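You operate a simulated robot arm through the tools that you are given. There is no shell and no other tool. Be economical: measure what you need, move in short steps, check, and stop when the job is done.

You run a simulated robot arm. Do the job below in one go: nothing can be reset, and whatever is moved stays where it is left.

JOB
Fetch the cup of grey beads and set it on the front of the bag sealer. Then push the bead drawer shut. Then put the red fill nozzle in the bd mixer. Then take the red weight on the top of the packing bench and put it away on the shelf under the checking desk. Then open the drop tray, put the metal insert labelled "7" from the top of the packing bench in the inside of the drop tray, then shut the tray. Then put the clean sample on the bottom shelf of the parcel rack away on the top of the checking desk. Then push the blue lip shut. Keep to this order. Set down upright: cup of grey beads.

Only the result counts: the job must be done as asked and must still hold three seconds after the hand-in. Knocking over, shifting, dropping, spilling or breaking anything else fails it.

ROBOT AND FRAMES
A 6-joint arm with a fingered hand on a trunk, on a base that drives. Base frame: it is fixed to the floor where the robot stands at the start and does not move with it; the origin is under the middle of the robot, x ahead of it, y to its left, z up. Lengths are in m, angles in rad, forces in N, time in s.
With the tool pointing down near the work surface it reaches from about 0.32 to 0.8 m from the robot's upright axis, wherever it stands. Its first joint turns from -2.007 to 2.007 rad. Places, roughly: bead drawer [0.5, -0.1, 0.1]; blue lip [0.6, 4, 0.7]; clean sample (9x5x4 cm) [-1.1, 6.3, 0.4]; drop tray [-4.2, 8.7, 0.9]; front of the bag sealer (20x32 cm) [-1.04, 2.94, 0.88]; inside of the drop tray [-4.2, 8.7, 0.9]; metal insert [-1, 5.75, 1]; mixer (19x15 cm) [0.94, -1.74, 0.66]; red fill nozzle (5x5x12 cm) [0.8, 2.8, 0.9]; red weight (5x5x5 cm) [-0.9, 3.1, 0.9]; shelf under the checking desk [-3.6, 8.7, 0.3]; top of the checking desk [-4.2, 8.7, 0.9]. Payload 4 kg.
Tool frame: the origin (TCP) lies between the finger pads and is the grasp point; the fingertips stand 0.026 m ahead of it; z points along the fingers, y is the line along which they close. Largest opening 0.164 m; the body of the gripper starts 0.073 m behind the TCP. The gripper is a hand of 5 fingers: y runs from the thumb to the fingers, the wrist lies at [0, 0, -0.239] in the tool frame.
Orientation is that of the tool frame in the base frame, as a unit quaternion [w, x, y, z]. With the fingers straight down and closing along the base's y, the tool's x points along the base's -x, its y along +y and its z along -z.

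CONTROLS
- The arm moves only by the tool send_rows. Its argument "motion" is a list of rows, each a list of 6 numbers: the shift along the base's x, y, z in units of 50 mm (1.0 is 50 mm), then the turn, a rotation vector about the base's x, y, z in units of 8 degrees (1.0 is 8 degrees). In form: [[x, y, z, rx, ry, rz], ...]. A call has 1 to 10 rows; each row shifts and turns the commanded pose from where the row before left it. A call with a number of a shift or a turn outside -1 to 1 is refused whole. Each row takes 0.2 s and may step no farther than 0.05 m and 0.15 rad from the row before; otherwise, the whole call is refused. A pose out of reach is approached as far as the arm can. The call stops where the force on the tool passes 40 N (or 10 N more than at its start, if that is more) or the arm is blocked; 0.2 s more then pass. In this call time passes only in rows, and 0.2 s behind the last. The reply holds the time, the measured pose of the TCP, the force on the tool along the base axes, the opening and the grip force, in the units named above and with some noise, with the torque about the TCP (base axes, N m) and any sound that the robot's microphone picked up, and new pictures: "pictures" is both (left out), scene, wrist or none.
- Cameras (640 x 400 px; columns grow to the right, rows downward): "scene" is now at [-0.0018, 0.1586, 1.3341]; the picture's right is [-0.45, -0.89, 0.00], its down [-0.78, 0.39, -0.49] and it looks along [0.44, -0.22, -0.87] (base axes); focal length 271 px, centre (320, 200). "wrist" rides on the gripper at [0.05, -0.07, -0.094] in the tool frame; the picture's right is [0.81, 0.59, 0.00], its down [-0.43, 0.60, -0.68] and it looks along [-0.40, 0.55, 0.74] (tool axes); focal length 270 px, centre (320, 200). There is no depth. A picture from a camera that has moved, and an enlarged one, comes with that camera's place and axes in the base frame and with its lens.
- move_column(by): slides the trunk up (or, below 0, down) by that many m; the arm and the scene camera ride with it, the base frame stays. It gives what a move gives, with no picture.
- steer(legs): drives the robot by 1 to 6 legs, each [ahead, left, turn to the left] in m, m and rad, along the robot's own axes; the way and the turn of a leg run together, so that a leg with both is an arc; at most 1.5 m and 3.142 rad a leg. The arm and the cameras ride along, it lands a little off, and it stops where it bumps. It gives what a move gives, and a new picture of the scene camera.
- finger_targets(finger1, finger2, finger3, finger4, thumb_bend): sets how far each is bent, from 0 (flat) to 100 (curled in); at 30 the hand is open as for a grip, at 70 the pads meet at the TCP. One left out holds its place. A second passes; each finger stops where it meets its share of the squeeze, and holds until it gets a number again. It is the only way to open and close the hand. It gives what a move gives, with no picture; readings hold the bend of each and the force on the fingers (four entries, about 0 where the hand has none), thumb and palm.
- turn_head(pan, tilt): turns the head with the scene camera to pan (to the left, within 2.705 rad either way) and tilt (down, from -0.506 to 1.204), counted from straight ahead of the robot. It gives what a move gives, and a new picture of the scene camera.
- close_up(camera, box): a new picture of the part [left, top, right, bottom] of that camera's present view, enlarged. No time passes.
- finish_job(): hands the job in; it is judged then, once.

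Work in short steps. Places have to be worked out from the pictures, the camera data and where the tool is seen: move nearer, look again, correct. Check each grasp and each placing, and mend what went wrong. You have 207 turns and 260 pictures in all, those below and enlarged ones among them. Open the gripper and draw the arm clear of the work before you hand the job in, unless the task says otherwise; then end with one line.

The tools are called as a command line: name --pt "numbers of a row" for each row, then --argument value for the rest, lists and objects as JSON in quotes. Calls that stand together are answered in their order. send_rows: Moves the arm, as the interface text tells. Its arguments: {"type":"object","properties":{"motion":{"type":"array","items":{"type":"array","items":{"type":"number"}}},"pictures":{"type":"string","enum":["both","scene","wrist","none"]}},"required":["motion"]} The other tools are called the same way: move_column (by) slides the trunk up or down; finger_targets (finger1, finger2, finger3, finger4, thumb_bend) moves the fingers one by one; steer (legs) drives the base; turn_head (pan, tilt) turns the head that bears the scene camera; close_up (camera, box) takes an enlarged picture of a part of a camera's view; finish_job () hands the job in.

At the start:

```text
clock: 0.0
tcp_pos: [0.4335, -0.0667, 0.6712]
tcp_rot: [0.001, 0.0, 1.0, 0.0]
contact_force: [-0.1, -0.3, -0.3]
torque: [0.02, 0.0, 0.0]
width: 0.1641
finger_force: 0.1
shape: jaw
bend: [30.0, 30.0, 30.0, 30.0, 30.0]
finger forces: [0.0, 0.0, 0.1, 0.0, 0.0, 0.0]
trunk travel left (down, up): [-0.4, 0.59]
robot x, y, heading: [0.0025, 0.0003, -0.005]
head pan, tilt: [-0.468, 1.052]
```

scene: 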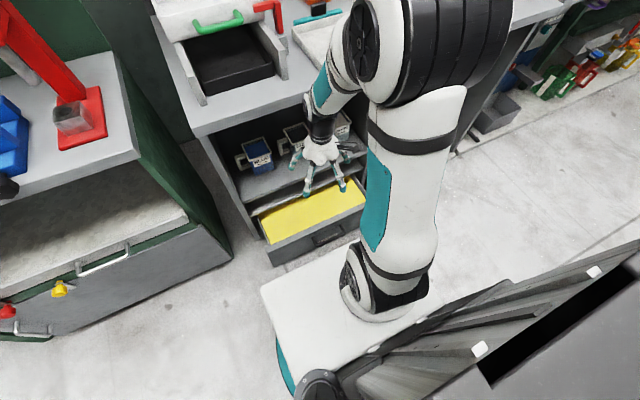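
wrist: 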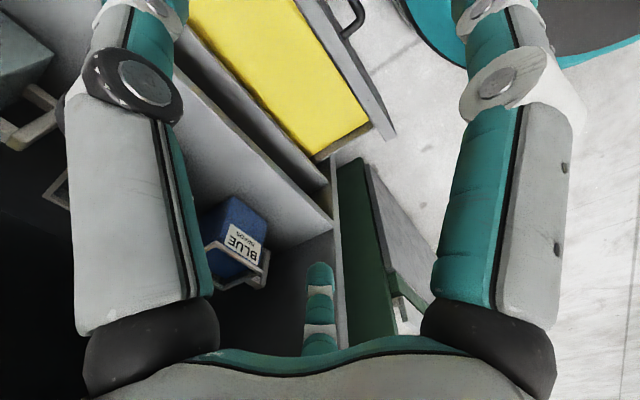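

The picture shows a bench ahead with cups on a shelf above the open yellow drawer. I'll enlarge the cups to read their labels.

close_up --camera "scene" --box '[220, 90, 380, 210]'

turn_head --pan 0 --tilt 0.7

```text
3.33 times, centred on (300, 150) of scene
camera zoom: at [-0.0018, 0.1586, 1.3341], right [-0.45, -0.89, 0.0], down [-0.78, 0.39, -0.49], along [0.44, -0.22, -0.87], focal length 905 px, centre (387, 367)
```

zoom: 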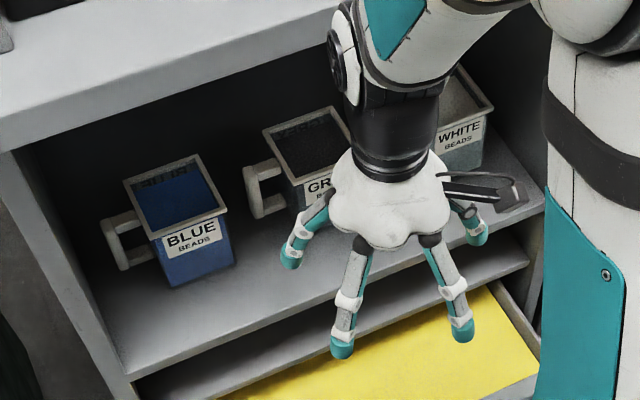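

```text
clock: 0.9
tcp_pos: [0.4326, -0.0663, 0.6704]
tcp_rot: [0.0, 0.0, 1.0, 0.0]
contact_force: [0.2, 0.0, 1.1]
torque: [-0.01, -0.02, 0.02]
width: 0.1639
finger_force: 0.1
shape: jaw
bend: [30.0, 30.0, 30.0, 30.0, 30.0]
finger forces: [0.0, 0.0, 0.0, 0.0, 0.1, 0.0]
trunk travel left (down, up): [-0.4, 0.59]
robot x, y, heading: [0.0007, 0.002, 0.003]
head pan, tilt: [0.0, 0.7]
camera scene: at [0.024, 0.1884, 1.3611], right [0.0, -1.0, 0.0], down [-0.64, 0.0, -0.76], along [0.76, 0.0, -0.64], focal length 271 px, centre (320, 200)
```

scene: 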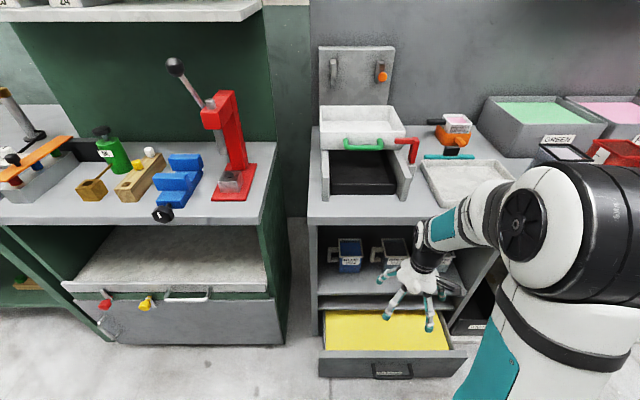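

The middle cup reads "GR…"; the arm hides the rest. I shift the hand aside to the right to read it.

send_rows --pt "0 -1 0 0 0 0" --pt "0 -1 0 0 0 0" --pt "0 -1 0 0 0 0" --pt "0 -1 0 0 0 0" --pt "0 -1 0 0 0 0" --pictures "both"

close_up --camera "scene" --box '[310, 210, 470, 310]'

```text
clock: 2.1
tcp_pos: [0.4322, -0.318, 0.6693]
tcp_rot: [0.001, 0.001, 1.0, 0.0]
contact_force: [0.6, 0.5, 0.1]
torque: [0.01, 0.02, -0.01]
width: 0.164
finger_force: 0.1
shape: jaw
bend: [30.0, 30.0, 30.0, 30.0, 30.0]
finger forces: [0.0, 0.1, 0.1, 0.0, 0.1, 0.0]
trunk travel left (down, up): [-0.4, 0.59]
robot x, y, heading: [-0.0022, 0.0016, 0.004]
head pan, tilt: [0.0, 0.7]
camera scene: at [0.024, 0.1886, 1.3611], right [0.0, -1.0, 0.0], down [-0.64, 0.0, -0.76], along [0.76, 0.0, -0.64], focal length 271 px, centre (320, 200)
camera wrist: at [0.3816, -0.3866, 0.7629], right [-0.81, 0.59, 0.0], down [0.43, 0.6, 0.68], along [0.4, 0.55, -0.74], focal length 270 px, centre (320, 200)
```

scene: 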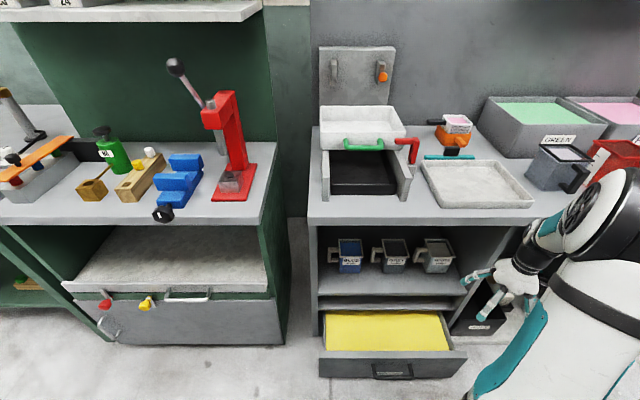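
wrist: 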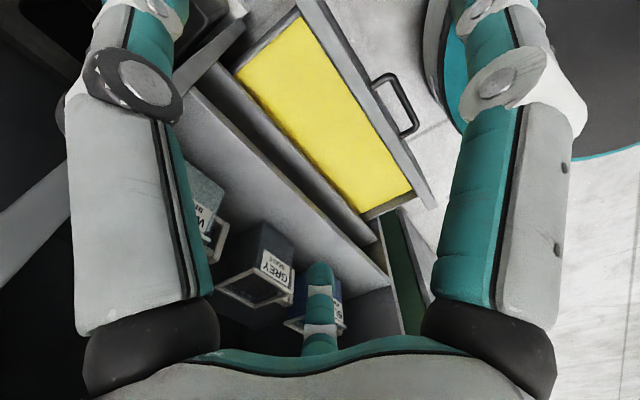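

```text
4.00 times, centred on (390, 260) of scene
camera zoom: at [0.024, 0.1886, 1.3611], right [0.0, -1.0, 0.0], down [-0.64, 0.0, -0.76], along [0.76, 0.0, -0.64], focal length 1086 px, centre (40, -40)
```

zoom: 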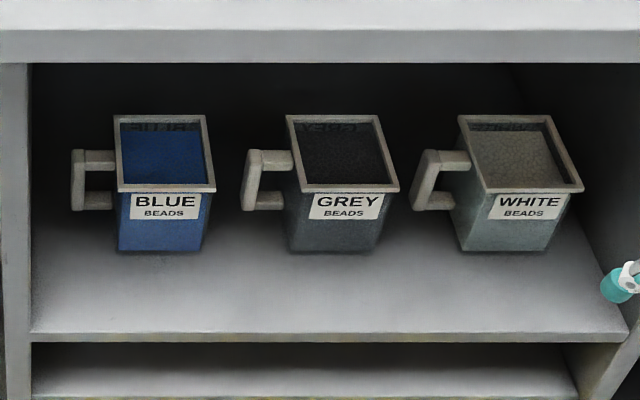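

The grey cup is the middle one, centre near (0.73, −0.115), rim near z 0.52, shelf near 0.42. I look closely at the hand to understand how its fingers are laid out.

close_up --camera "scene" --box '[440, 210, 580, 310]'

turn_head --pan -0.6 --tilt 0.9

```text
4.00 times, centred on (510, 260) of scene
camera zoom: at [0.024, 0.1886, 1.3611], right [0.0, -1.0, 0.0], down [-0.64, 0.0, -0.76], along [0.76, 0.0, -0.64], focal length 1086 px, centre (-440, -40)
```

zoom: 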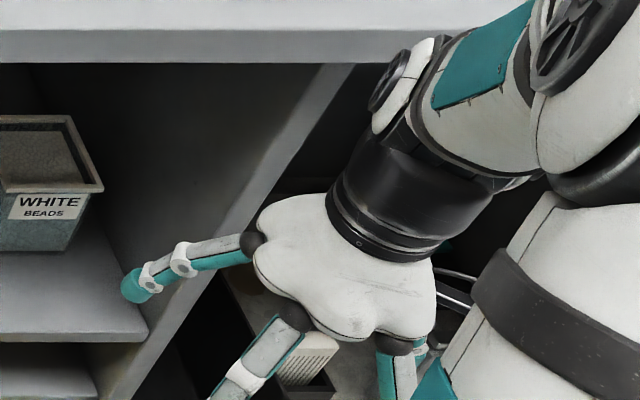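

```text
clock: 3.1
tcp_pos: [0.4319, -0.3174, 0.6696]
tcp_rot: [0.0, -0.001, 1.0, 0.0]
contact_force: [0.7, 0.2, -0.4]
torque: [0.01, -0.01, -0.03]
width: 0.164
finger_force: 0.1
shape: jaw
bend: [30.0, 30.0, 30.0, 30.0, 30.0]
finger forces: [0.1, 0.0, 0.0, 0.0, 0.0, 0.1]
trunk travel left (down, up): [-0.4, 0.59]
robot x, y, heading: [-0.0005, -0.0019, 0.002]
head pan, tilt: [-0.6, 0.901]
camera scene: at [0.0014, 0.1458, 1.345], right [-0.56, -0.83, 0.0], down [-0.65, 0.44, -0.62], along [0.51, -0.35, -0.78], focal length 271 px, centre (320, 200)
```

scene: 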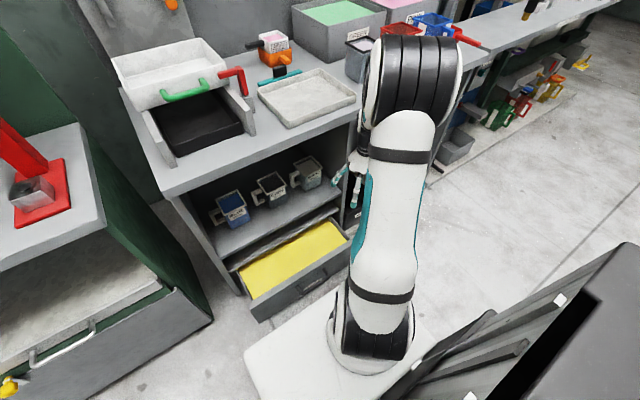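

The fingers form a ring: thumb at tool −y, the others spread round it. I'll tilt the tool 45° forward-down and go in front of the grey cup, outside the shelf, and then watch which fingers move.

send_rows --pt "0 1 0 0 -1 0" --pt "0 1 0 0 -1 0" --pt "0 1 0 0 -1 0" --pt "0 1 0 0 -1 0" --pt "0 0 -0.5 0 -1 0" --pt "0 0 -0.5 0 -0.6 0" --pictures "wrist"

turn_head --pan -0.2 --tilt 0.85

```text
clock: 4.5
tcp_pos: [0.4859, -0.0887, 0.7969]
tcp_rot: [0.367, 0.005, 0.93, -0.003]
contact_force: [-8.6, -3.0, -10.6]
torque: [0.42, 0.49, -0.48]
width: 0.1633
finger_force: 0.1
shape: jaw
bend: [30.0, 30.0, 30.0, 40.0, 30.0]
finger forces: [0.0, 0.1, 0.0, 15.0, 0.0, 0.0]
out of reach, approached as far as the arm can: row 4, 5, 6
trunk travel left (down, up): [-0.4, 0.59]
robot x, y, heading: [0.0016, 0.0012, 0.003]
head pan, tilt: [-0.6, 0.901]
camera wrist: at [0.3848, -0.1564, 0.8312], right [-0.59, 0.59, -0.55], down [-0.14, 0.6, 0.79], along [0.8, 0.54, -0.27], focal length 270 px, centre (320, 200)
```

wrist: 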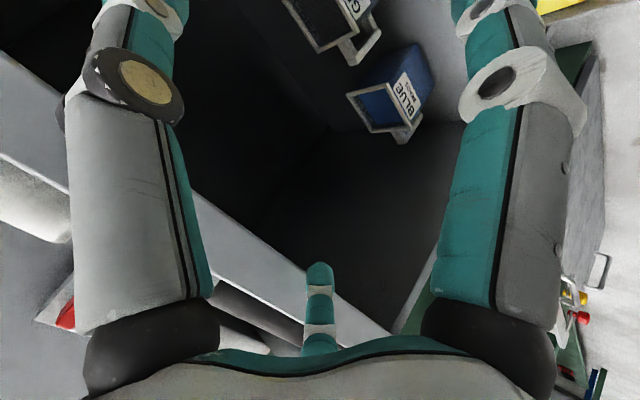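

```text
clock: 5.4
tcp_pos: [0.4858, -0.0887, 0.7987]
tcp_rot: [0.367, 0.003, 0.93, -0.002]
contact_force: [-10.0, -0.4, -11.3]
torque: [0.33, 0.4, -0.36]
width: 0.1633
finger_force: 0.2
shape: jaw
bend: [30.0, 30.0, 30.0, 40.0, 30.0]
finger forces: [0.1, 0.0, 0.1, 15.6, 0.0, 0.1]
trunk travel left (down, up): [-0.4, 0.59]
robot x, y, heading: [-0.0033, 0.0038, 0.004]
head pan, tilt: [-0.201, 0.85]
camera scene: at [0.0154, 0.1725, 1.3489], right [-0.2, -0.98, 0.0], down [-0.74, 0.15, -0.66], along [0.65, -0.13, -0.75], focal length 271 px, centre (320, 200)
```

scene: 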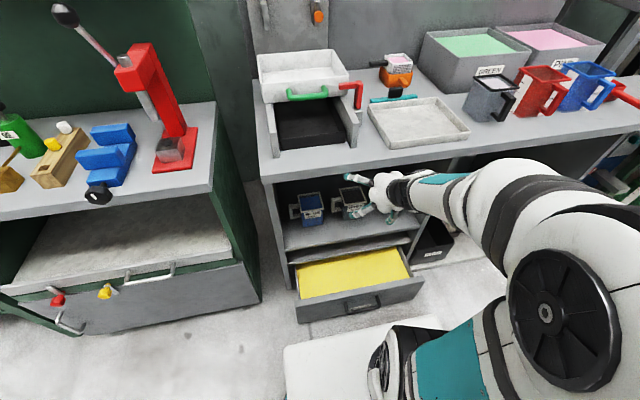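

Finger 4 pressed against the bench edge: tilted, this pose is too near the trunk and the arm rode up. I drive the base back 0.2 m to free it.

steer --legs '[[-0.2, 0, 0]]'

```text
clock: 7.0
tcp_pos: [0.2897, -0.0879, 0.7992]
tcp_rot: [0.367, 0.003, 0.93, -0.002]
contact_force: [-0.2, -0.5, -0.4]
torque: [-0.04, 0.01, 0.02]
width: 0.1639
finger_force: 0.0
shape: jaw
bend: [30.0, 30.0, 30.0, 30.0, 30.0]
finger forces: [0.0, 0.0, 0.0, 0.0, 0.1, 0.1]
trunk travel left (down, up): [-0.4, 0.59]
robot x, y, heading: [-0.1965, -0.0002, -0.005]
head pan, tilt: [-0.201, 0.85]
camera scene: at [-0.1814, 0.1729, 1.3489], right [-0.2, -0.98, 0.0], down [-0.74, 0.15, -0.66], along [0.65, -0.13, -0.75], focal length 271 px, centre (320, 200)
```

scene: 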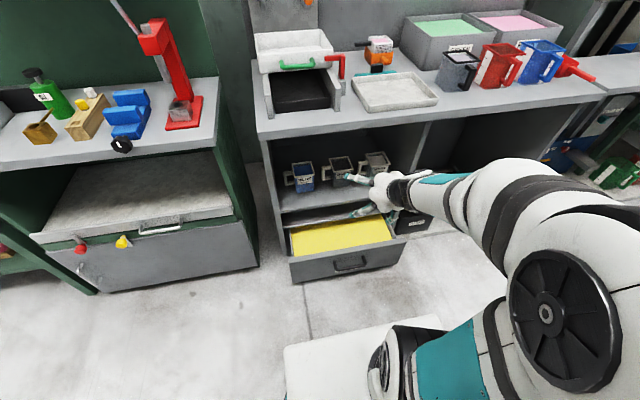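

Free now. I lower the trunk 0.25 m so that the tilted hand sits at shelf height.

move_column --by -0.25

send_rows --pt "0 -0.5 0 0 0 0" --pictures "both"

```text
clock: 9.5
tcp_pos: [0.2909, -0.0879, 0.548]
tcp_rot: [0.367, 0.003, 0.93, -0.001]
contact_force: [0.4, 0.0, 0.0]
torque: [-0.01, 0.0, 0.0]
width: 0.1639
finger_force: 0.0
shape: jaw
bend: [30.0, 30.0, 30.0, 30.0, 30.0]
finger forces: [0.1, 0.0, 0.0, 0.0, 0.1, 0.1]
trunk travel left (down, up): [-0.15, 0.84]
robot x, y, heading: [-0.1978, -0.0006, -0.006]
head pan, tilt: [-0.201, 0.85]
```

```text
clock: 9.9
tcp_pos: [0.2909, -0.1102, 0.5523]
tcp_rot: [0.364, 0.003, 0.931, -0.003]
contact_force: [-0.2, 0.2, 0.2]
torque: [0.03, -0.01, -0.04]
width: 0.164
finger_force: 0.0
shape: jaw
bend: [30.0, 30.0, 30.0, 30.0, 30.0]
finger forces: [0.1, 0.0, 0.1, 0.0, 0.1, 0.0]
out of reach, approached as far as the arm can: row 1
trunk travel left (down, up): [-0.15, 0.84]
robot x, y, heading: [-0.1947, -0.0035, 0.004]
head pan, tilt: [-0.201, 0.85]
camera scene: at [-0.1814, 0.1729, 1.0988], right [-0.2, -0.98, 0.0], down [-0.74, 0.15, -0.66], along [0.65, -0.13, -0.75], focal length 271 px, centre (320, 200)
camera wrist: at [0.1903, -0.1792, 0.5874], right [-0.59, 0.59, -0.55], down [-0.14, 0.6, 0.79], along [0.8, 0.54, -0.27], focal length 270 px, centre (320, 200)
```

scene: 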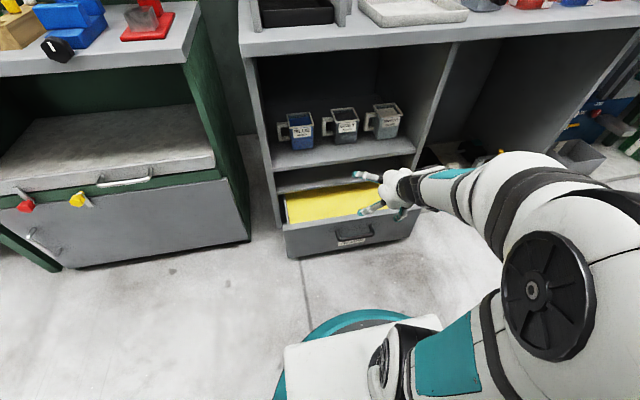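
wrist: 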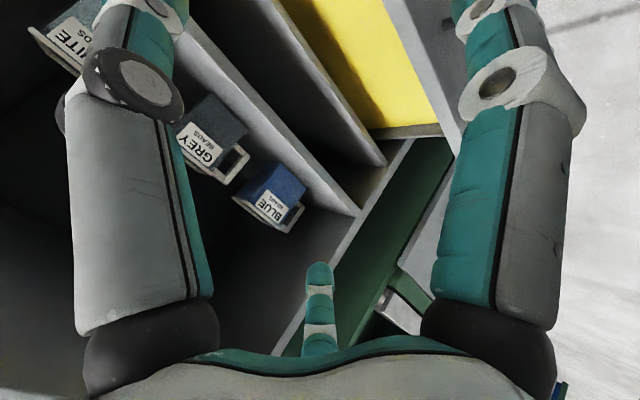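

The hand is now in front of the drawer at z 0.55. I advance 0.15 m towards the shelf and look again.

send_rows --pt "1 0 0 0 0 0" --pt "1 0 0 0 0 0" --pt "1 0 0 0 0 0" --pictures "both"

close_up --camera "scene" --box '[250, 80, 450, 220]'

```text
clock: 10.7
tcp_pos: [0.4423, -0.1122, 0.5533]
tcp_rot: [0.368, 0.003, 0.93, -0.001]
contact_force: [0.5, -0.3, 0.6]
torque: [-0.04, 0.04, -0.01]
width: 0.1638
finger_force: 0.0
shape: jaw
bend: [30.0, 30.0, 30.0, 30.0, 30.0]
finger forces: [0.0, 0.1, 0.1, 0.0, 0.1, 0.0]
trunk travel left (down, up): [-0.15, 0.84]
robot x, y, heading: [-0.1974, 0.0015, 0.003]
head pan, tilt: [-0.201, 0.85]
camera scene: at [-0.1817, 0.1729, 1.0988], right [-0.2, -0.98, 0.0], down [-0.74, 0.15, -0.66], along [0.65, -0.13, -0.75], focal length 271 px, centre (320, 200)
camera wrist: at [0.3406, -0.1799, 0.5868], right [-0.59, 0.59, -0.55], down [-0.14, 0.6, 0.79], along [0.8, 0.54, -0.27], focal length 270 px, centre (320, 200)
```

scene: 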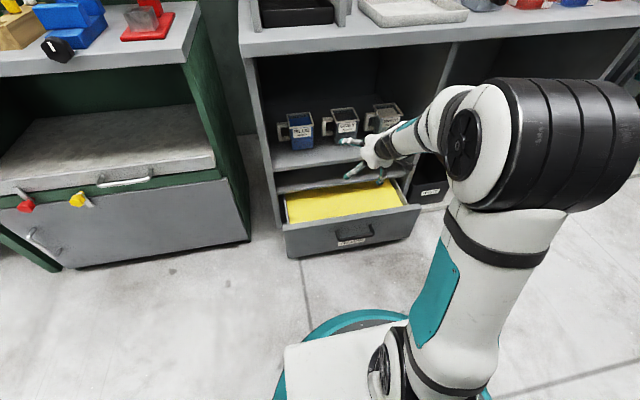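
wrist: 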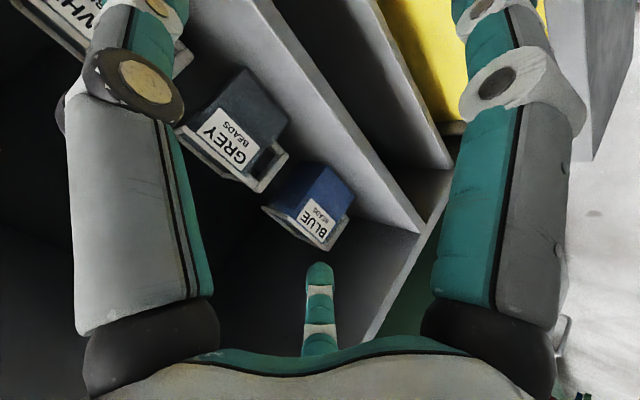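

```text
2.86 times, centred on (350, 150) of scene
camera zoom: at [-0.1817, 0.1729, 1.0988], right [-0.2, -0.98, 0.0], down [-0.74, 0.15, -0.66], along [0.65, -0.13, -0.75], focal length 775 px, centre (234, 343)
```

zoom: 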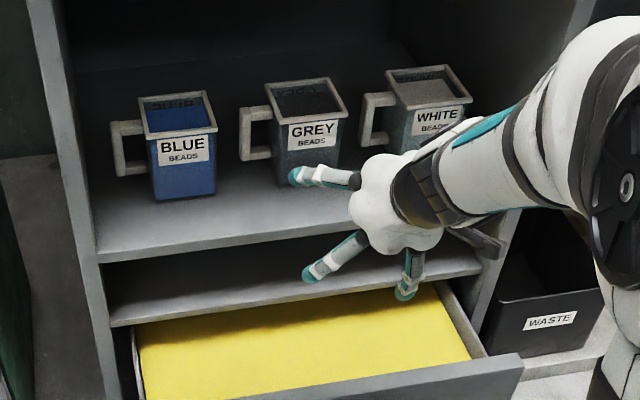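

The cup's handle points to +y and white's handle is just right of it, so I need only thumb plus the two opposite fingers. I test what fully flat outer fingers look like.

finger_targets --finger1 0 --finger4 0

close_up --camera "scene" --box '[310, 110, 450, 200]'

close_up --camera "wrist" --box '[0, 0, 640, 400]'

```text
clock: 11.7
tcp_pos: [0.4409, -0.1127, 0.5514]
tcp_rot: [0.368, 0.003, 0.93, -0.003]
contact_force: [-1.2, 0.0, -0.4]
torque: [0.01, 0.02, -0.01]
width: 0.1098
finger_force: 0.0
shape: fingers
bend: [1.0, 30.0, 30.0, 1.0, 30.0]
finger forces: [0.0, 0.0, 0.0, 0.0, 0.0, 0.0]
trunk travel left (down, up): [-0.15, 0.84]
robot x, y, heading: [-0.1921, -0.0007, -0.001]
head pan, tilt: [-0.201, 0.85]
```

```text
4.44 times, centred on (380, 155) of scene
camera zoom: at [-0.1813, 0.1729, 1.0988], right [-0.2, -0.98, 0.0], down [-0.74, 0.15, -0.66], along [0.65, -0.13, -0.75], focal length 1206 px, centre (53, 400)
```

zoom: 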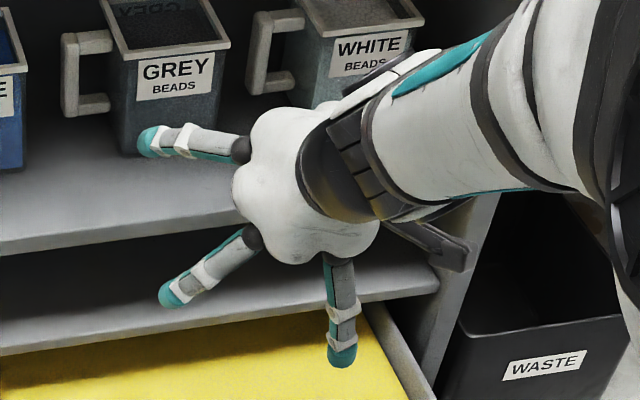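

```text
1.00 times, centred on (320, 200) of wrist (not enlarged: the box is as wide or as high as the picture)
camera zoom: at [0.3401, -0.1798, 0.5864], right [-0.59, 0.59, -0.55], down [-0.14, 0.6, 0.79], along [0.8, 0.54, -0.27], focal length 270 px, centre (320, 200)
```

zoom: 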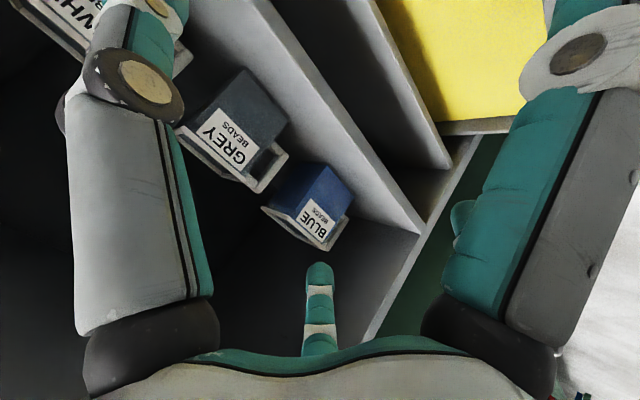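

Flat only splays them slightly. Plan: tool about 37° off vertical, thumb right of the cup in the gap before the white handle, two fingers straddling the handle from above. I preset the bends and advance to x≈0.58.

finger_targets --finger1 28 --finger4 28 --thumb_bend 37

send_rows --pt "0.4 0.04 -0.2 0 0.75 0" --pt "0.8 0 -0.2 0 0 0" --pt "0.8 0 0 0 0 0" --pt "0.8 0 0 0 0 0" --pictures "both"

close_up --camera "scene" --box '[270, 70, 450, 190]'

```text
clock: 12.7
tcp_pos: [0.4401, -0.1112, 0.5526]
tcp_rot: [0.367, 0.003, 0.93, -0.002]
contact_force: [0.3, 0.1, 1.2]
torque: [-0.03, 0.0, -0.02]
width: 0.0853
finger_force: 0.2
shape: fingers
bend: [28.0, 30.0, 30.0, 28.0, 37.0]
finger forces: [0.1, 0.0, 0.0, 0.0, 0.0, 0.0]
trunk travel left (down, up): [-0.15, 0.84]
robot x, y, heading: [-0.1958, 0.0021, 0.003]
head pan, tilt: [-0.201, 0.85]
```

```text
clock: 13.7
tcp_pos: [0.5824, -0.1109, 0.5319]
tcp_rot: [0.318, 0.003, 0.948, -0.002]
contact_force: [-0.5, 0.9, 0.0]
torque: [0.04, 0.01, -0.01]
width: 0.0857
finger_force: 0.1
shape: fingers
bend: [28.0, 30.0, 30.0, 28.0, 37.0]
finger forces: [0.0, 0.1, 0.0, 0.1, 0.0, 0.0]
trunk travel left (down, up): [-0.15, 0.84]
robot x, y, heading: [-0.1966, 0.0019, -0.002]
head pan, tilt: [-0.201, 0.85]
camera scene: at [-0.1815, 0.1729, 1.0989], right [-0.2, -0.98, 0.0], down [-0.74, 0.15, -0.66], along [0.65, -0.13, -0.75], focal length 271 px, centre (320, 200)
camera wrist: at [0.4853, -0.1789, 0.5751], right [-0.64, 0.59, -0.49], down [-0.06, 0.6, 0.8], along [0.76, 0.54, -0.35], focal length 270 px, centre (320, 200)
```

scene: 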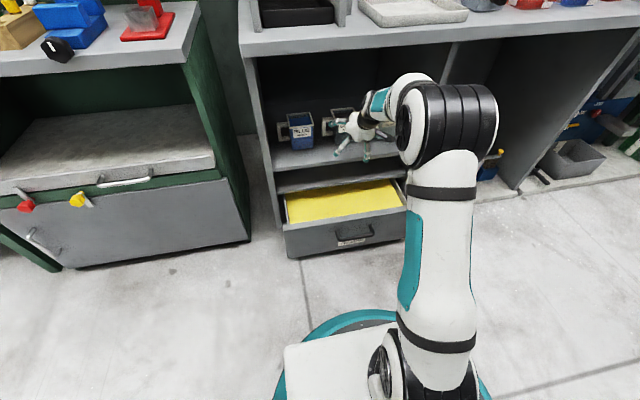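
wrist: 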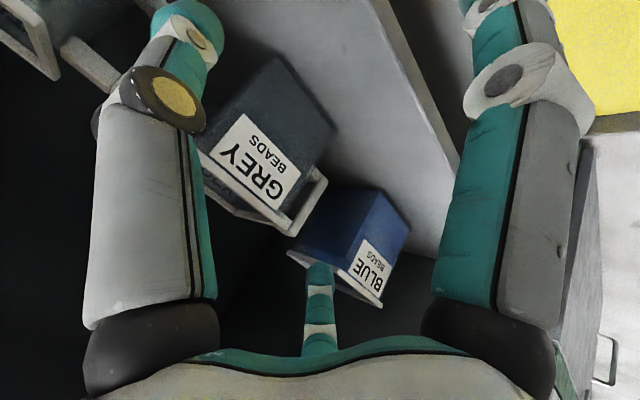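

```text
3.33 times, centred on (360, 130) of scene
camera zoom: at [-0.1815, 0.1729, 1.0989], right [-0.2, -0.98, 0.0], down [-0.74, 0.15, -0.66], along [0.65, -0.13, -0.75], focal length 905 px, centre (187, 433)
```

zoom: 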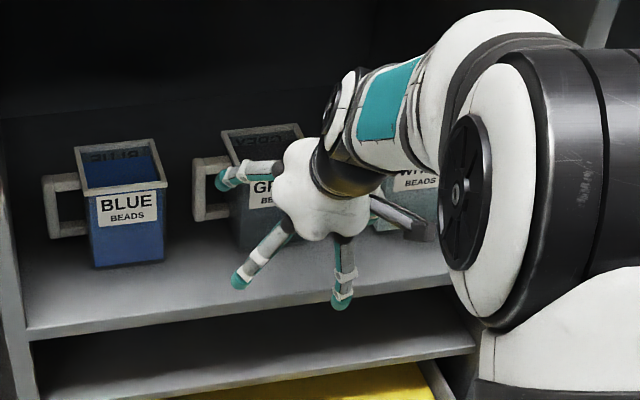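

Aligned so far. I advance another 0.09 m and check thumb and finger clearance around the cup.

send_rows --pt "0.6 0 0 0 0 0" --pt "0.6 0 0 0 0 0" --pt "0.6 0 0 0 0 0" --pictures "wrist"

close_up --camera "scene" --box '[270, 70, 430, 180]'

```text
clock: 14.5
tcp_pos: [0.6712, -0.1121, 0.5297]
tcp_rot: [0.318, 0.003, 0.948, -0.002]
contact_force: [-0.7, 0.0, -0.2]
torque: [0.05, 0.01, 0.01]
width: 0.0854
finger_force: 0.1
shape: fingers
bend: [28.0, 30.0, 30.0, 28.0, 37.0]
finger forces: [0.1, 0.1, 0.1, 0.0, 0.0, 0.1]
trunk travel left (down, up): [-0.15, 0.84]
robot x, y, heading: [-0.1948, 0.0007, -0.002]
head pan, tilt: [-0.201, 0.85]
camera wrist: at [0.5749, -0.18, 0.5732], right [-0.64, 0.59, -0.49], down [-0.06, 0.6, 0.8], along [0.77, 0.54, -0.35], focal length 270 px, centre (320, 200)
```

wrist: 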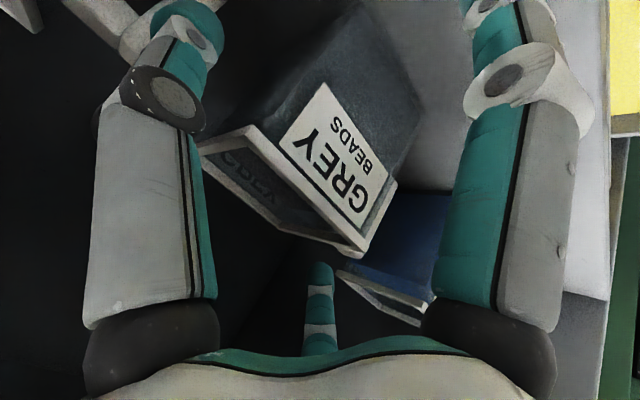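

```text
3.64 times, centred on (350, 125) of scene
camera zoom: at [-0.1814, 0.1729, 1.0989], right [-0.2, -0.98, 0.0], down [-0.74, 0.15, -0.66], along [0.65, -0.13, -0.75], focal length 987 px, centre (211, 473)
```

zoom: 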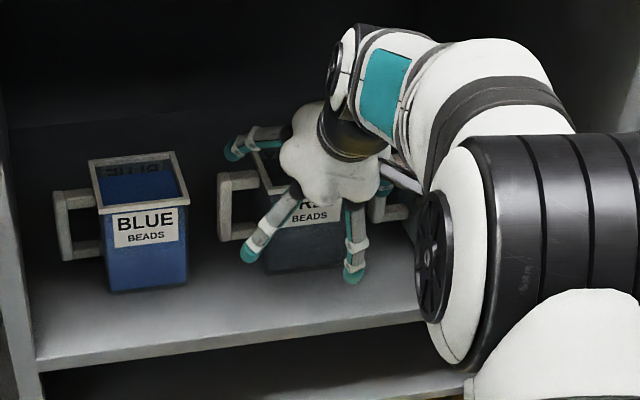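

Fingers straddle the handle as planned and the thumb is beside the cup. I advance 0.05 m more in small steps.

send_rows --pt "0.5 0 0 0 0 0" --pt "0.5 0 0 0 0 0" --pictures "wrist"

close_up --camera "scene" --box '[270, 70, 430, 180]'

```text
clock: 15.1
tcp_pos: [0.721, -0.1094, 0.531]
tcp_rot: [0.319, 0.003, 0.948, -0.002]
contact_force: [0.0, -0.5, 0.9]
torque: [0.0, 0.02, 0.01]
width: 0.0854
finger_force: 0.1
shape: fingers
bend: [28.0, 30.0, 30.0, 28.0, 37.0]
finger forces: [0.0, 0.0, 0.1, 0.0, 0.1, 0.1]
trunk travel left (down, up): [-0.15, 0.84]
robot x, y, heading: [-0.1968, -0.0025, 0.003]
head pan, tilt: [-0.201, 0.85]
camera wrist: at [0.6252, -0.1766, 0.5749], right [-0.64, 0.59, -0.49], down [-0.06, 0.6, 0.8], along [0.76, 0.54, -0.35], focal length 270 px, centre (320, 200)
```

wrist: 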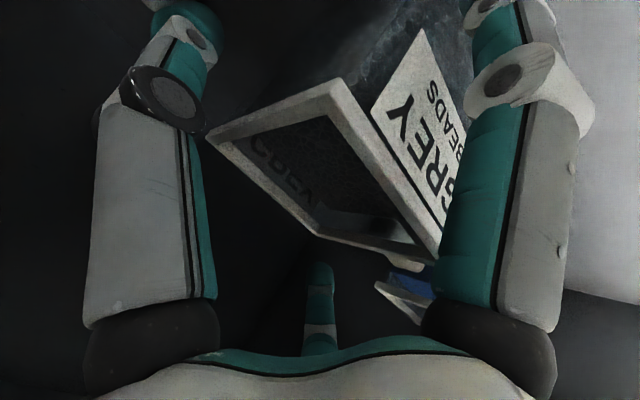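

```text
3.64 times, centred on (350, 125) of scene
camera zoom: at [-0.1814, 0.1729, 1.0989], right [-0.2, -0.98, 0.0], down [-0.74, 0.15, -0.66], along [0.65, -0.13, -0.75], focal length 987 px, centre (211, 473)
```

zoom: 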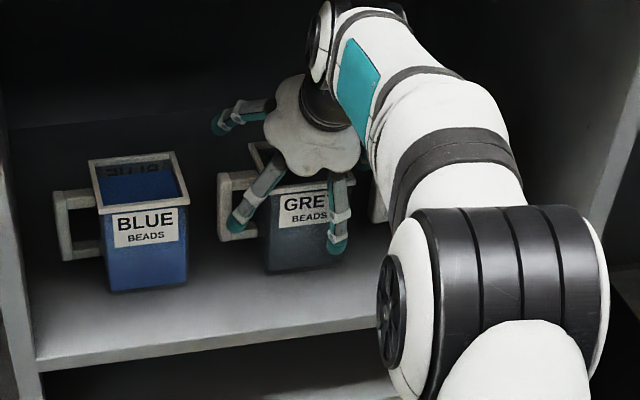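

No contact; palm is above the rim and the fingers sit on both sides of the handle. I lower 0.02 m, then close fingers 2, 3 and the thumb partway.

send_rows --pt "0.1 0 -0.2 0 0 0" --pt "0.0 0 -0.2 0 0 0" --pictures "none"

finger_targets --finger2 42 --finger3 42 --thumb_bend 44

close_up --camera "scene" --box '[270, 70, 430, 180]'

close_up --camera "wrist" --box '[0, 0, 640, 400]'

```text
clock: 15.7
tcp_pos: [0.726, -0.1094, 0.5111]
tcp_rot: [0.318, 0.003, 0.948, -0.002]
contact_force: [-0.2, -0.1, -0.6]
torque: [0.0, -0.02, 0.01]
width: 0.0857
finger_force: 0.0
shape: fingers
bend: [28.0, 30.0, 30.0, 28.0, 37.0]
finger forces: [0.0, 0.0, 0.0, 0.0, 0.0, 0.1]
trunk travel left (down, up): [-0.15, 0.84]
robot x, y, heading: [-0.1967, -0.0003, -0.001]
head pan, tilt: [-0.201, 0.85]
```

```text
clock: 16.7
tcp_pos: [0.7254, -0.1096, 0.5111]
tcp_rot: [0.318, 0.002, 0.948, -0.001]
contact_force: [0.1, -0.6, -0.3]
torque: [-0.02, 0.0, -0.01]
width: 0.0798
finger_force: 0.1
shape: fingers
bend: [28.0, 42.0, 42.0, 28.0, 44.0]
finger forces: [0.1, 0.1, 0.0, 0.0, 0.1, 0.1]
trunk travel left (down, up): [-0.15, 0.84]
robot x, y, heading: [-0.1936, 0.0016, -0.002]
head pan, tilt: [-0.201, 0.85]
```

```text
3.64 times, centred on (350, 125) of scene
camera zoom: at [-0.1812, 0.1729, 1.0988], right [-0.2, -0.98, 0.0], down [-0.74, 0.15, -0.66], along [0.65, -0.13, -0.75], focal length 987 px, centre (211, 473)
```

zoom: 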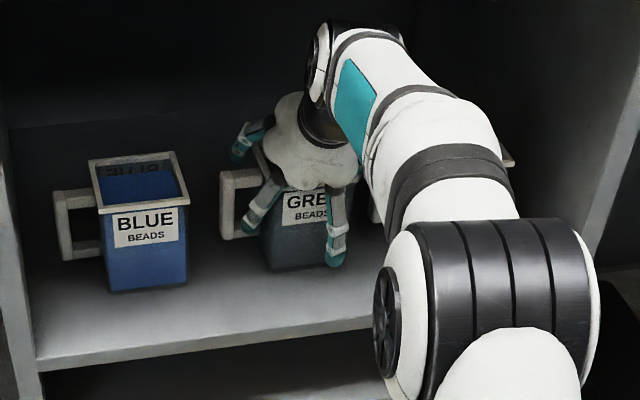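

```text
1.00 times, centred on (320, 200) of wrist (not enlarged: the box is as wide or as high as the picture)
camera zoom: at [0.6291, -0.1776, 0.5553], right [-0.64, 0.59, -0.49], down [-0.06, 0.6, 0.8], along [0.76, 0.54, -0.35], focal length 270 px, centre (320, 200)
```

zoom: 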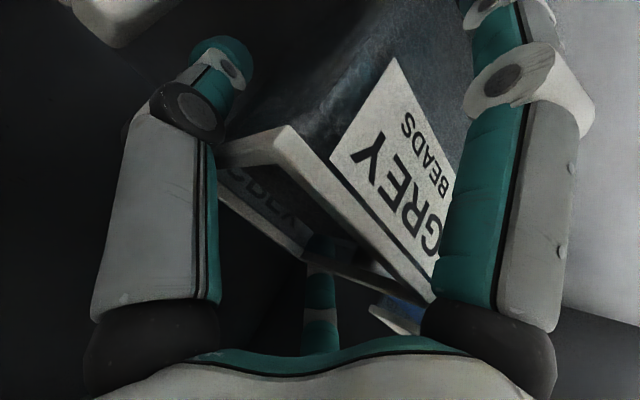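

The lower finger's tip is left of the cup, behind its front corner. I continue closing until contact.

finger_targets --finger2 60 --finger3 60 --thumb_bend 58

close_up --camera "scene" --box '[270, 70, 430, 180]'

close_up --camera "wrist" --box '[0, 0, 640, 400]'

```text
clock: 17.7
tcp_pos: [0.726, -0.11, 0.5114]
tcp_rot: [0.319, 0.003, 0.948, -0.001]
contact_force: [-0.8, 0.2, 1.5]
torque: [-0.17, -0.08, -0.06]
width: 0.0778
finger_force: 16.8
shape: fingers
bend: [28.0, 46.0, 47.0, 28.0, 49.0]
finger forces: [0.0, 10.1, 6.7, 0.0, 16.7, 0.0]
trunk travel left (down, up): [-0.15, 0.84]
robot x, y, heading: [-0.1979, -0.0016, -0.0]
head pan, tilt: [-0.201, 0.85]
```

```text
3.64 times, centred on (350, 125) of scene
camera zoom: at [-0.1814, 0.1729, 1.0989], right [-0.2, -0.98, 0.0], down [-0.74, 0.15, -0.66], along [0.65, -0.13, -0.75], focal length 987 px, centre (211, 473)
```

zoom: 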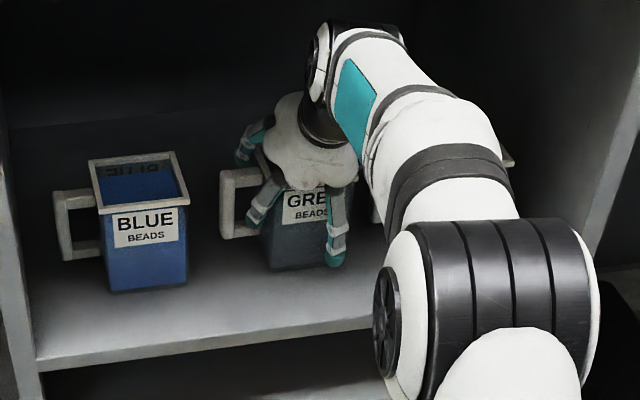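

```text
1.00 times, centred on (320, 200) of wrist (not enlarged: the box is as wide or as high as the picture)
camera zoom: at [0.629, -0.1776, 0.5556], right [-0.64, 0.59, -0.49], down [-0.06, 0.6, 0.8], along [0.76, 0.54, -0.35], focal length 270 px, centre (320, 200)
```

zoom: 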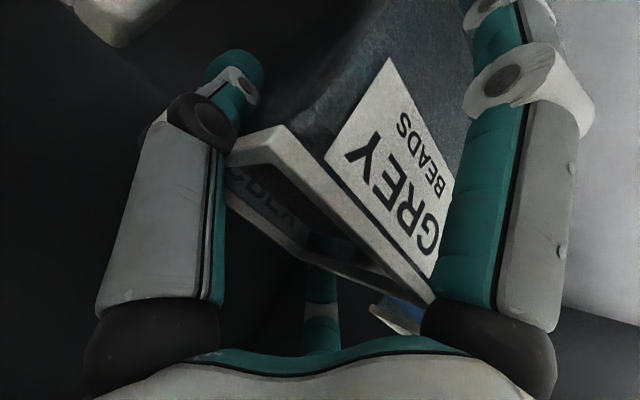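

All three pads press evenly (10+7 N against 17 N). I command a firmer squeeze and lift 0.02 m.

finger_targets --finger2 75 --finger3 75 --thumb_bend 75

send_rows --pt "0 0 0.2 0 0 0" --pt "0 0 0.3 0 0 0" --pictures "wrist"

close_up --camera "scene" --box '[270, 70, 430, 180]'

```text
clock: 18.7
tcp_pos: [0.7247, -0.1104, 0.5105]
tcp_rot: [0.317, 0.002, 0.948, -0.001]
contact_force: [-1.1, -1.0, 2.3]
torque: [-0.28, -0.17, -0.02]
width: 0.0775
finger_force: 24.1
shape: fingers
bend: [28.0, 46.0, 46.0, 28.0, 50.0]
finger forces: [0.0, 14.8, 8.7, 0.0, 24.0, 0.0]
trunk travel left (down, up): [-0.15, 0.84]
robot x, y, heading: [-0.1973, 0.001, 0.0]
head pan, tilt: [-0.201, 0.85]
```

```text
clock: 19.3
tcp_pos: [0.7259, -0.1112, 0.5355]
tcp_rot: [0.317, 0.003, 0.948, -0.002]
contact_force: [0.2, 0.2, -1.3]
torque: [-0.04, 0.0, 0.01]
width: 0.0776
finger_force: 24.1
shape: fingers
bend: [28.0, 45.0, 46.0, 28.0, 50.0]
finger forces: [0.0, 15.1, 9.3, 0.0, 23.4, 0.0]
trunk travel left (down, up): [-0.15, 0.84]
robot x, y, heading: [-0.1945, -0.0018, -0.003]
head pan, tilt: [-0.201, 0.85]
camera wrist: at [0.6294, -0.1784, 0.5801], right [-0.64, 0.59, -0.49], down [-0.06, 0.6, 0.8], along [0.76, 0.54, -0.35], focal length 270 px, centre (320, 200)
```

wrist: 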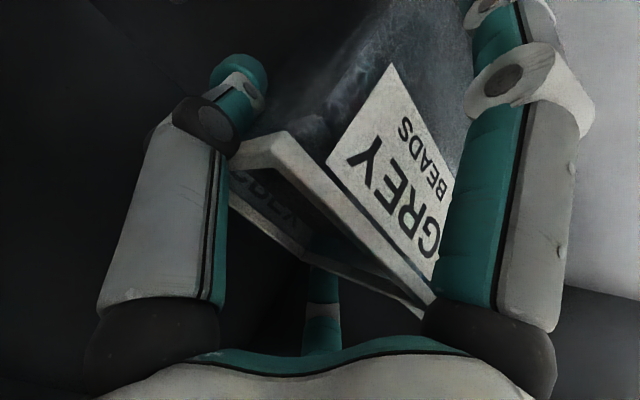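

```text
3.64 times, centred on (350, 125) of scene
camera zoom: at [-0.181, 0.1729, 1.0988], right [-0.2, -0.98, 0.0], down [-0.74, 0.15, -0.66], along [0.65, -0.13, -0.75], focal length 987 px, centre (211, 473)
```

zoom: 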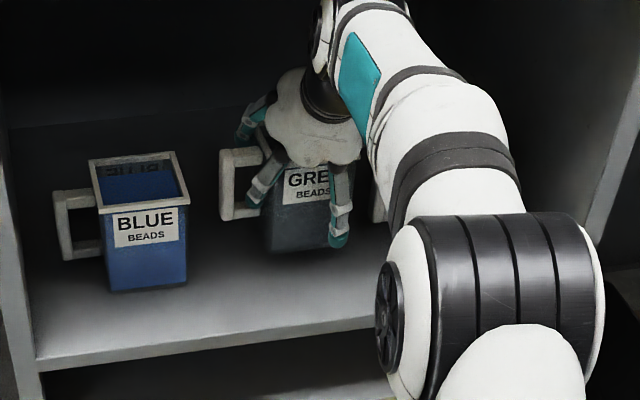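

The cup lifts level. I draw it straight out of the shelf.

send_rows --pt "-0.4 0 0.1 0 0 0" --pt "-0.7 0 0 0 0 0" --pt "-0.7 0 0 0 0 0" --pt "-0.7 0 0 0 0 0" --pt "-0.7 0 0 0 0 0" --pt "-0.7 0 0 0 0 0" --pt "-0.6 0 0 0 0 0" --pictures "both"

```text
clock: 20.9
tcp_pos: [0.4991, -0.1123, 0.5465]
tcp_rot: [0.318, 0.003, 0.948, -0.002]
contact_force: [0.8, 0.4, -0.9]
torque: [-0.03, -0.03, -0.02]
width: 0.0773
finger_force: 24.1
shape: fingers
bend: [28.0, 45.0, 46.0, 28.0, 50.0]
finger forces: [0.0, 14.9, 9.2, 0.1, 23.3, 0.1]
trunk travel left (down, up): [-0.15, 0.84]
robot x, y, heading: [-0.1964, 0.0005, 0.002]
head pan, tilt: [-0.201, 0.85]
camera scene: at [-0.181, 0.1728, 1.0988], right [-0.2, -0.98, 0.0], down [-0.74, 0.15, -0.66], along [0.65, -0.13, -0.75], focal length 271 px, centre (320, 200)
camera wrist: at [0.4026, -0.1795, 0.5887], right [-0.64, 0.59, -0.49], down [-0.06, 0.6, 0.8], along [0.76, 0.54, -0.35], focal length 270 px, centre (320, 200)
```

scene: 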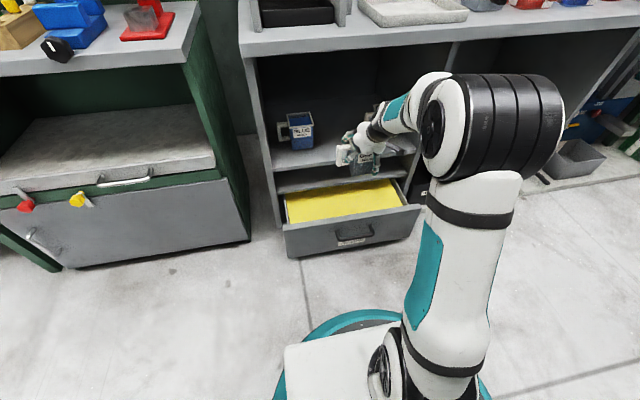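
wrist: 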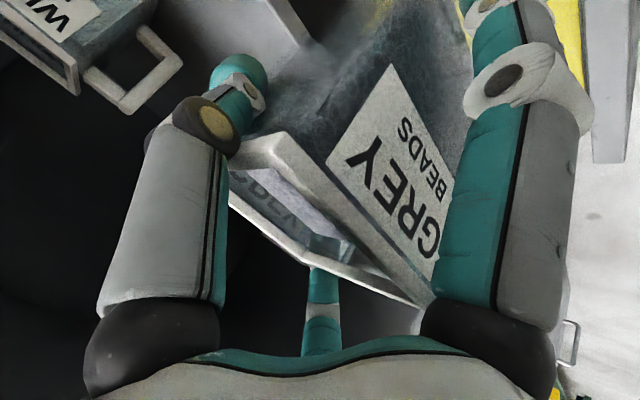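

Cup is out. I back off a bit, raise the trunk, and look around to the left for the bag sealer.

steer --legs '[[-0.2, 0, 0]]'

move_column --by 0.5

turn_head --pan 1.2 --tilt 0.4

turn_head --pan 2.2 --tilt 0.4

```text
clock: 22.6
tcp_pos: [0.2908, -0.1146, 0.5447]
tcp_rot: [0.318, 0.004, 0.948, -0.002]
contact_force: [-0.3, -0.5, -1.4]
torque: [0.02, -0.05, 0.01]
width: 0.0772
finger_force: 23.4
shape: fingers
bend: [28.0, 45.0, 46.0, 28.0, 50.0]
finger forces: [0.0, 14.9, 9.2, 0.0, 23.4, 0.0]
trunk travel left (down, up): [-0.15, 0.84]
robot x, y, heading: [-0.4027, 0.0013, -0.003]
head pan, tilt: [-0.201, 0.85]
camera scene: at [-0.388, 0.173, 1.0988], right [-0.2, -0.98, 0.0], down [-0.74, 0.15, -0.66], along [0.65, -0.13, -0.75], focal length 271 px, centre (320, 200)
```

scene: 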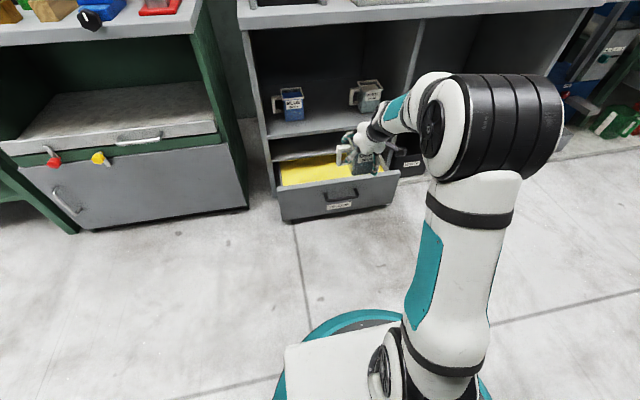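

```text
refused: 0.5 is not a number from -0.4 to 0.4
```

```text
clock: 24.1
tcp_pos: [0.2919, -0.1133, 0.5447]
tcp_rot: [0.318, 0.004, 0.948, -0.002]
contact_force: [-0.3, -0.2, -1.0]
torque: [-0.02, 0.01, -0.02]
width: 0.0772
finger_force: 23.8
shape: fingers
bend: [28.0, 45.0, 46.0, 28.0, 50.0]
finger forces: [0.0, 14.9, 9.2, 0.0, 23.3, 0.0]
trunk travel left (down, up): [-0.15, 0.84]
robot x, y, heading: [-0.4037, -0.001, -0.007]
head pan, tilt: [1.201, 0.4]
camera scene: at [-0.4308, 0.2751, 1.138], right [0.93, -0.36, 0.0], down [-0.14, -0.36, -0.92], along [0.34, 0.86, -0.39], focal length 271 px, centre (320, 200)
```

scene: 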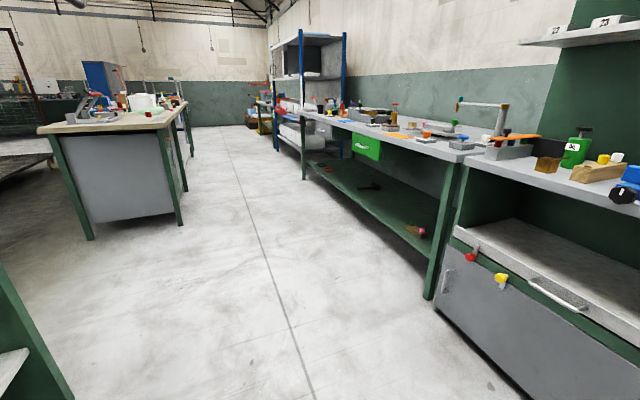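

```text
clock: 25.4
tcp_pos: [0.2925, -0.1135, 0.5438]
tcp_rot: [0.318, 0.004, 0.948, -0.002]
contact_force: [0.4, -0.5, -0.7]
torque: [-0.01, 0.0, -0.01]
width: 0.077
finger_force: 23.4
shape: fingers
bend: [28.0, 45.0, 46.0, 28.0, 50.0]
finger forces: [0.0, 14.9, 9.2, 0.0, 23.3, 0.1]
trunk travel left (down, up): [-0.15, 0.84]
robot x, y, heading: [-0.4057, 0.0011, -0.005]
head pan, tilt: [2.201, 0.4]
camera scene: at [-0.519, 0.2639, 1.138], right [0.81, 0.59, 0.0], down [0.23, -0.32, -0.92], along [-0.54, 0.75, -0.39], focal length 271 px, centre (320, 200)
```

scene: 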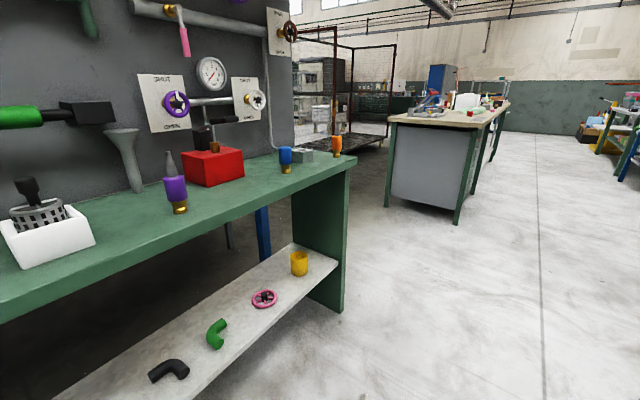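

The packing bench's near end is at about y 2.74, x −1.48…−0.73. I raise the trunk, turn left and drive up towards it.

move_column --by 0.4

steer --legs '[[0, 0, 1.571], [1.3, 0.2, 0]]'

turn_head --pan 0.3 --tilt 0.5

```text
clock: 29.2
tcp_pos: [0.2922, -0.1128, 0.9439]
tcp_rot: [0.317, 0.005, 0.948, -0.002]
contact_force: [-0.8, 0.1, -1.3]
torque: [-0.02, -0.01, 0.03]
width: 0.0773
finger_force: 23.5
shape: fingers
bend: [28.0, 45.0, 46.0, 28.0, 50.0]
finger forces: [0.0, 14.8, 9.2, 0.0, 23.3, 0.0]
trunk travel left (down, up): [-0.55, 0.44]
robot x, y, heading: [-0.4045, 0.0026, -0.004]
head pan, tilt: [2.201, 0.4]
```

```text
clock: 39.6
tcp_pos: [-0.4537, 1.996, 0.9439]
tcp_rot: [0.229, -0.658, 0.682, 0.22]
contact_force: [-0.6, -0.8, -0.6]
torque: [-0.01, -0.01, 0.0]
width: 0.0773
finger_force: 22.8
shape: fingers
bend: [28.0, 45.0, 46.0, 28.0, 50.0]
finger forces: [0.0, 14.0, 9.1, 0.1, 22.8, 0.0]
trunk travel left (down, up): [-0.55, 0.44]
robot x, y, heading: [-0.583, 1.3053, 1.54]
head pan, tilt: [2.201, 0.4]
camera scene: at [-0.8506, 1.2002, 1.538], right [-0.57, 0.82, 0.0], down [0.32, 0.22, -0.92], along [-0.76, -0.52, -0.39], focal length 271 px, centre (320, 200)
```

scene: 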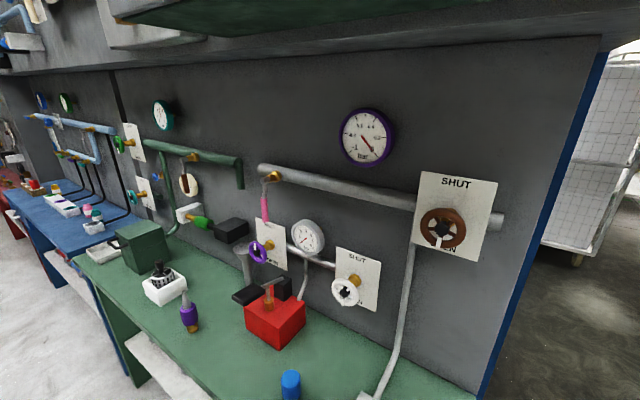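

```text
clock: 41.5
tcp_pos: [-0.4537, 1.9967, 0.9449]
tcp_rot: [0.229, -0.658, 0.683, 0.22]
contact_force: [-1.0, 0.3, -0.6]
torque: [0.02, -0.01, -0.02]
width: 0.0773
finger_force: 23.3
shape: fingers
bend: [28.0, 45.0, 46.0, 28.0, 50.0]
finger forces: [0.0, 13.9, 9.2, 0.0, 22.8, 0.0]
trunk travel left (down, up): [-0.55, 0.44]
robot x, y, heading: [-0.5837, 1.3037, 1.537]
head pan, tilt: [0.3, 0.499]
camera scene: at [-0.7985, 1.3401, 1.5288], right [0.96, 0.27, 0.0], down [0.13, -0.46, -0.88], along [-0.24, 0.85, -0.48], focal length 271 px, centre (320, 200)
```

scene: 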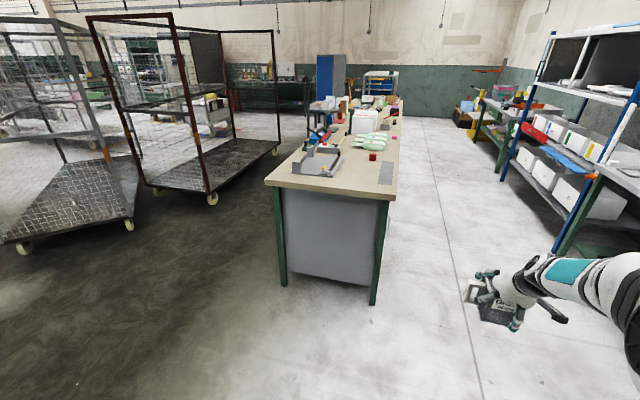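

Bench is ahead. I zoom into its top to identify the bag sealer.

close_up --camera "scene" --box '[255, 80, 415, 200]'

```text
3.33 times, centred on (335, 140) of scene
camera zoom: at [-0.7985, 1.3401, 1.5288], right [0.96, 0.27, 0.0], down [0.13, -0.46, -0.88], along [-0.24, 0.85, -0.48], focal length 905 px, centre (270, 400)
```

zoom: 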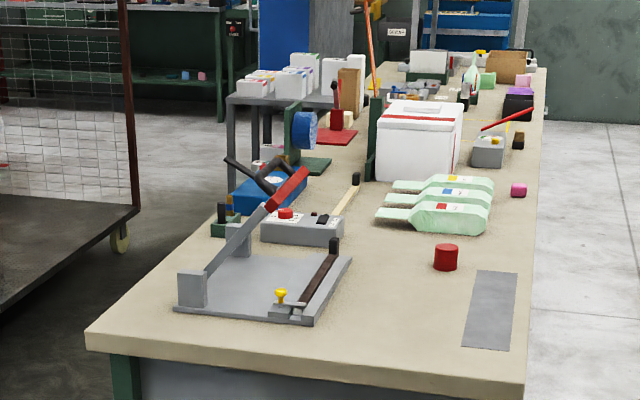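

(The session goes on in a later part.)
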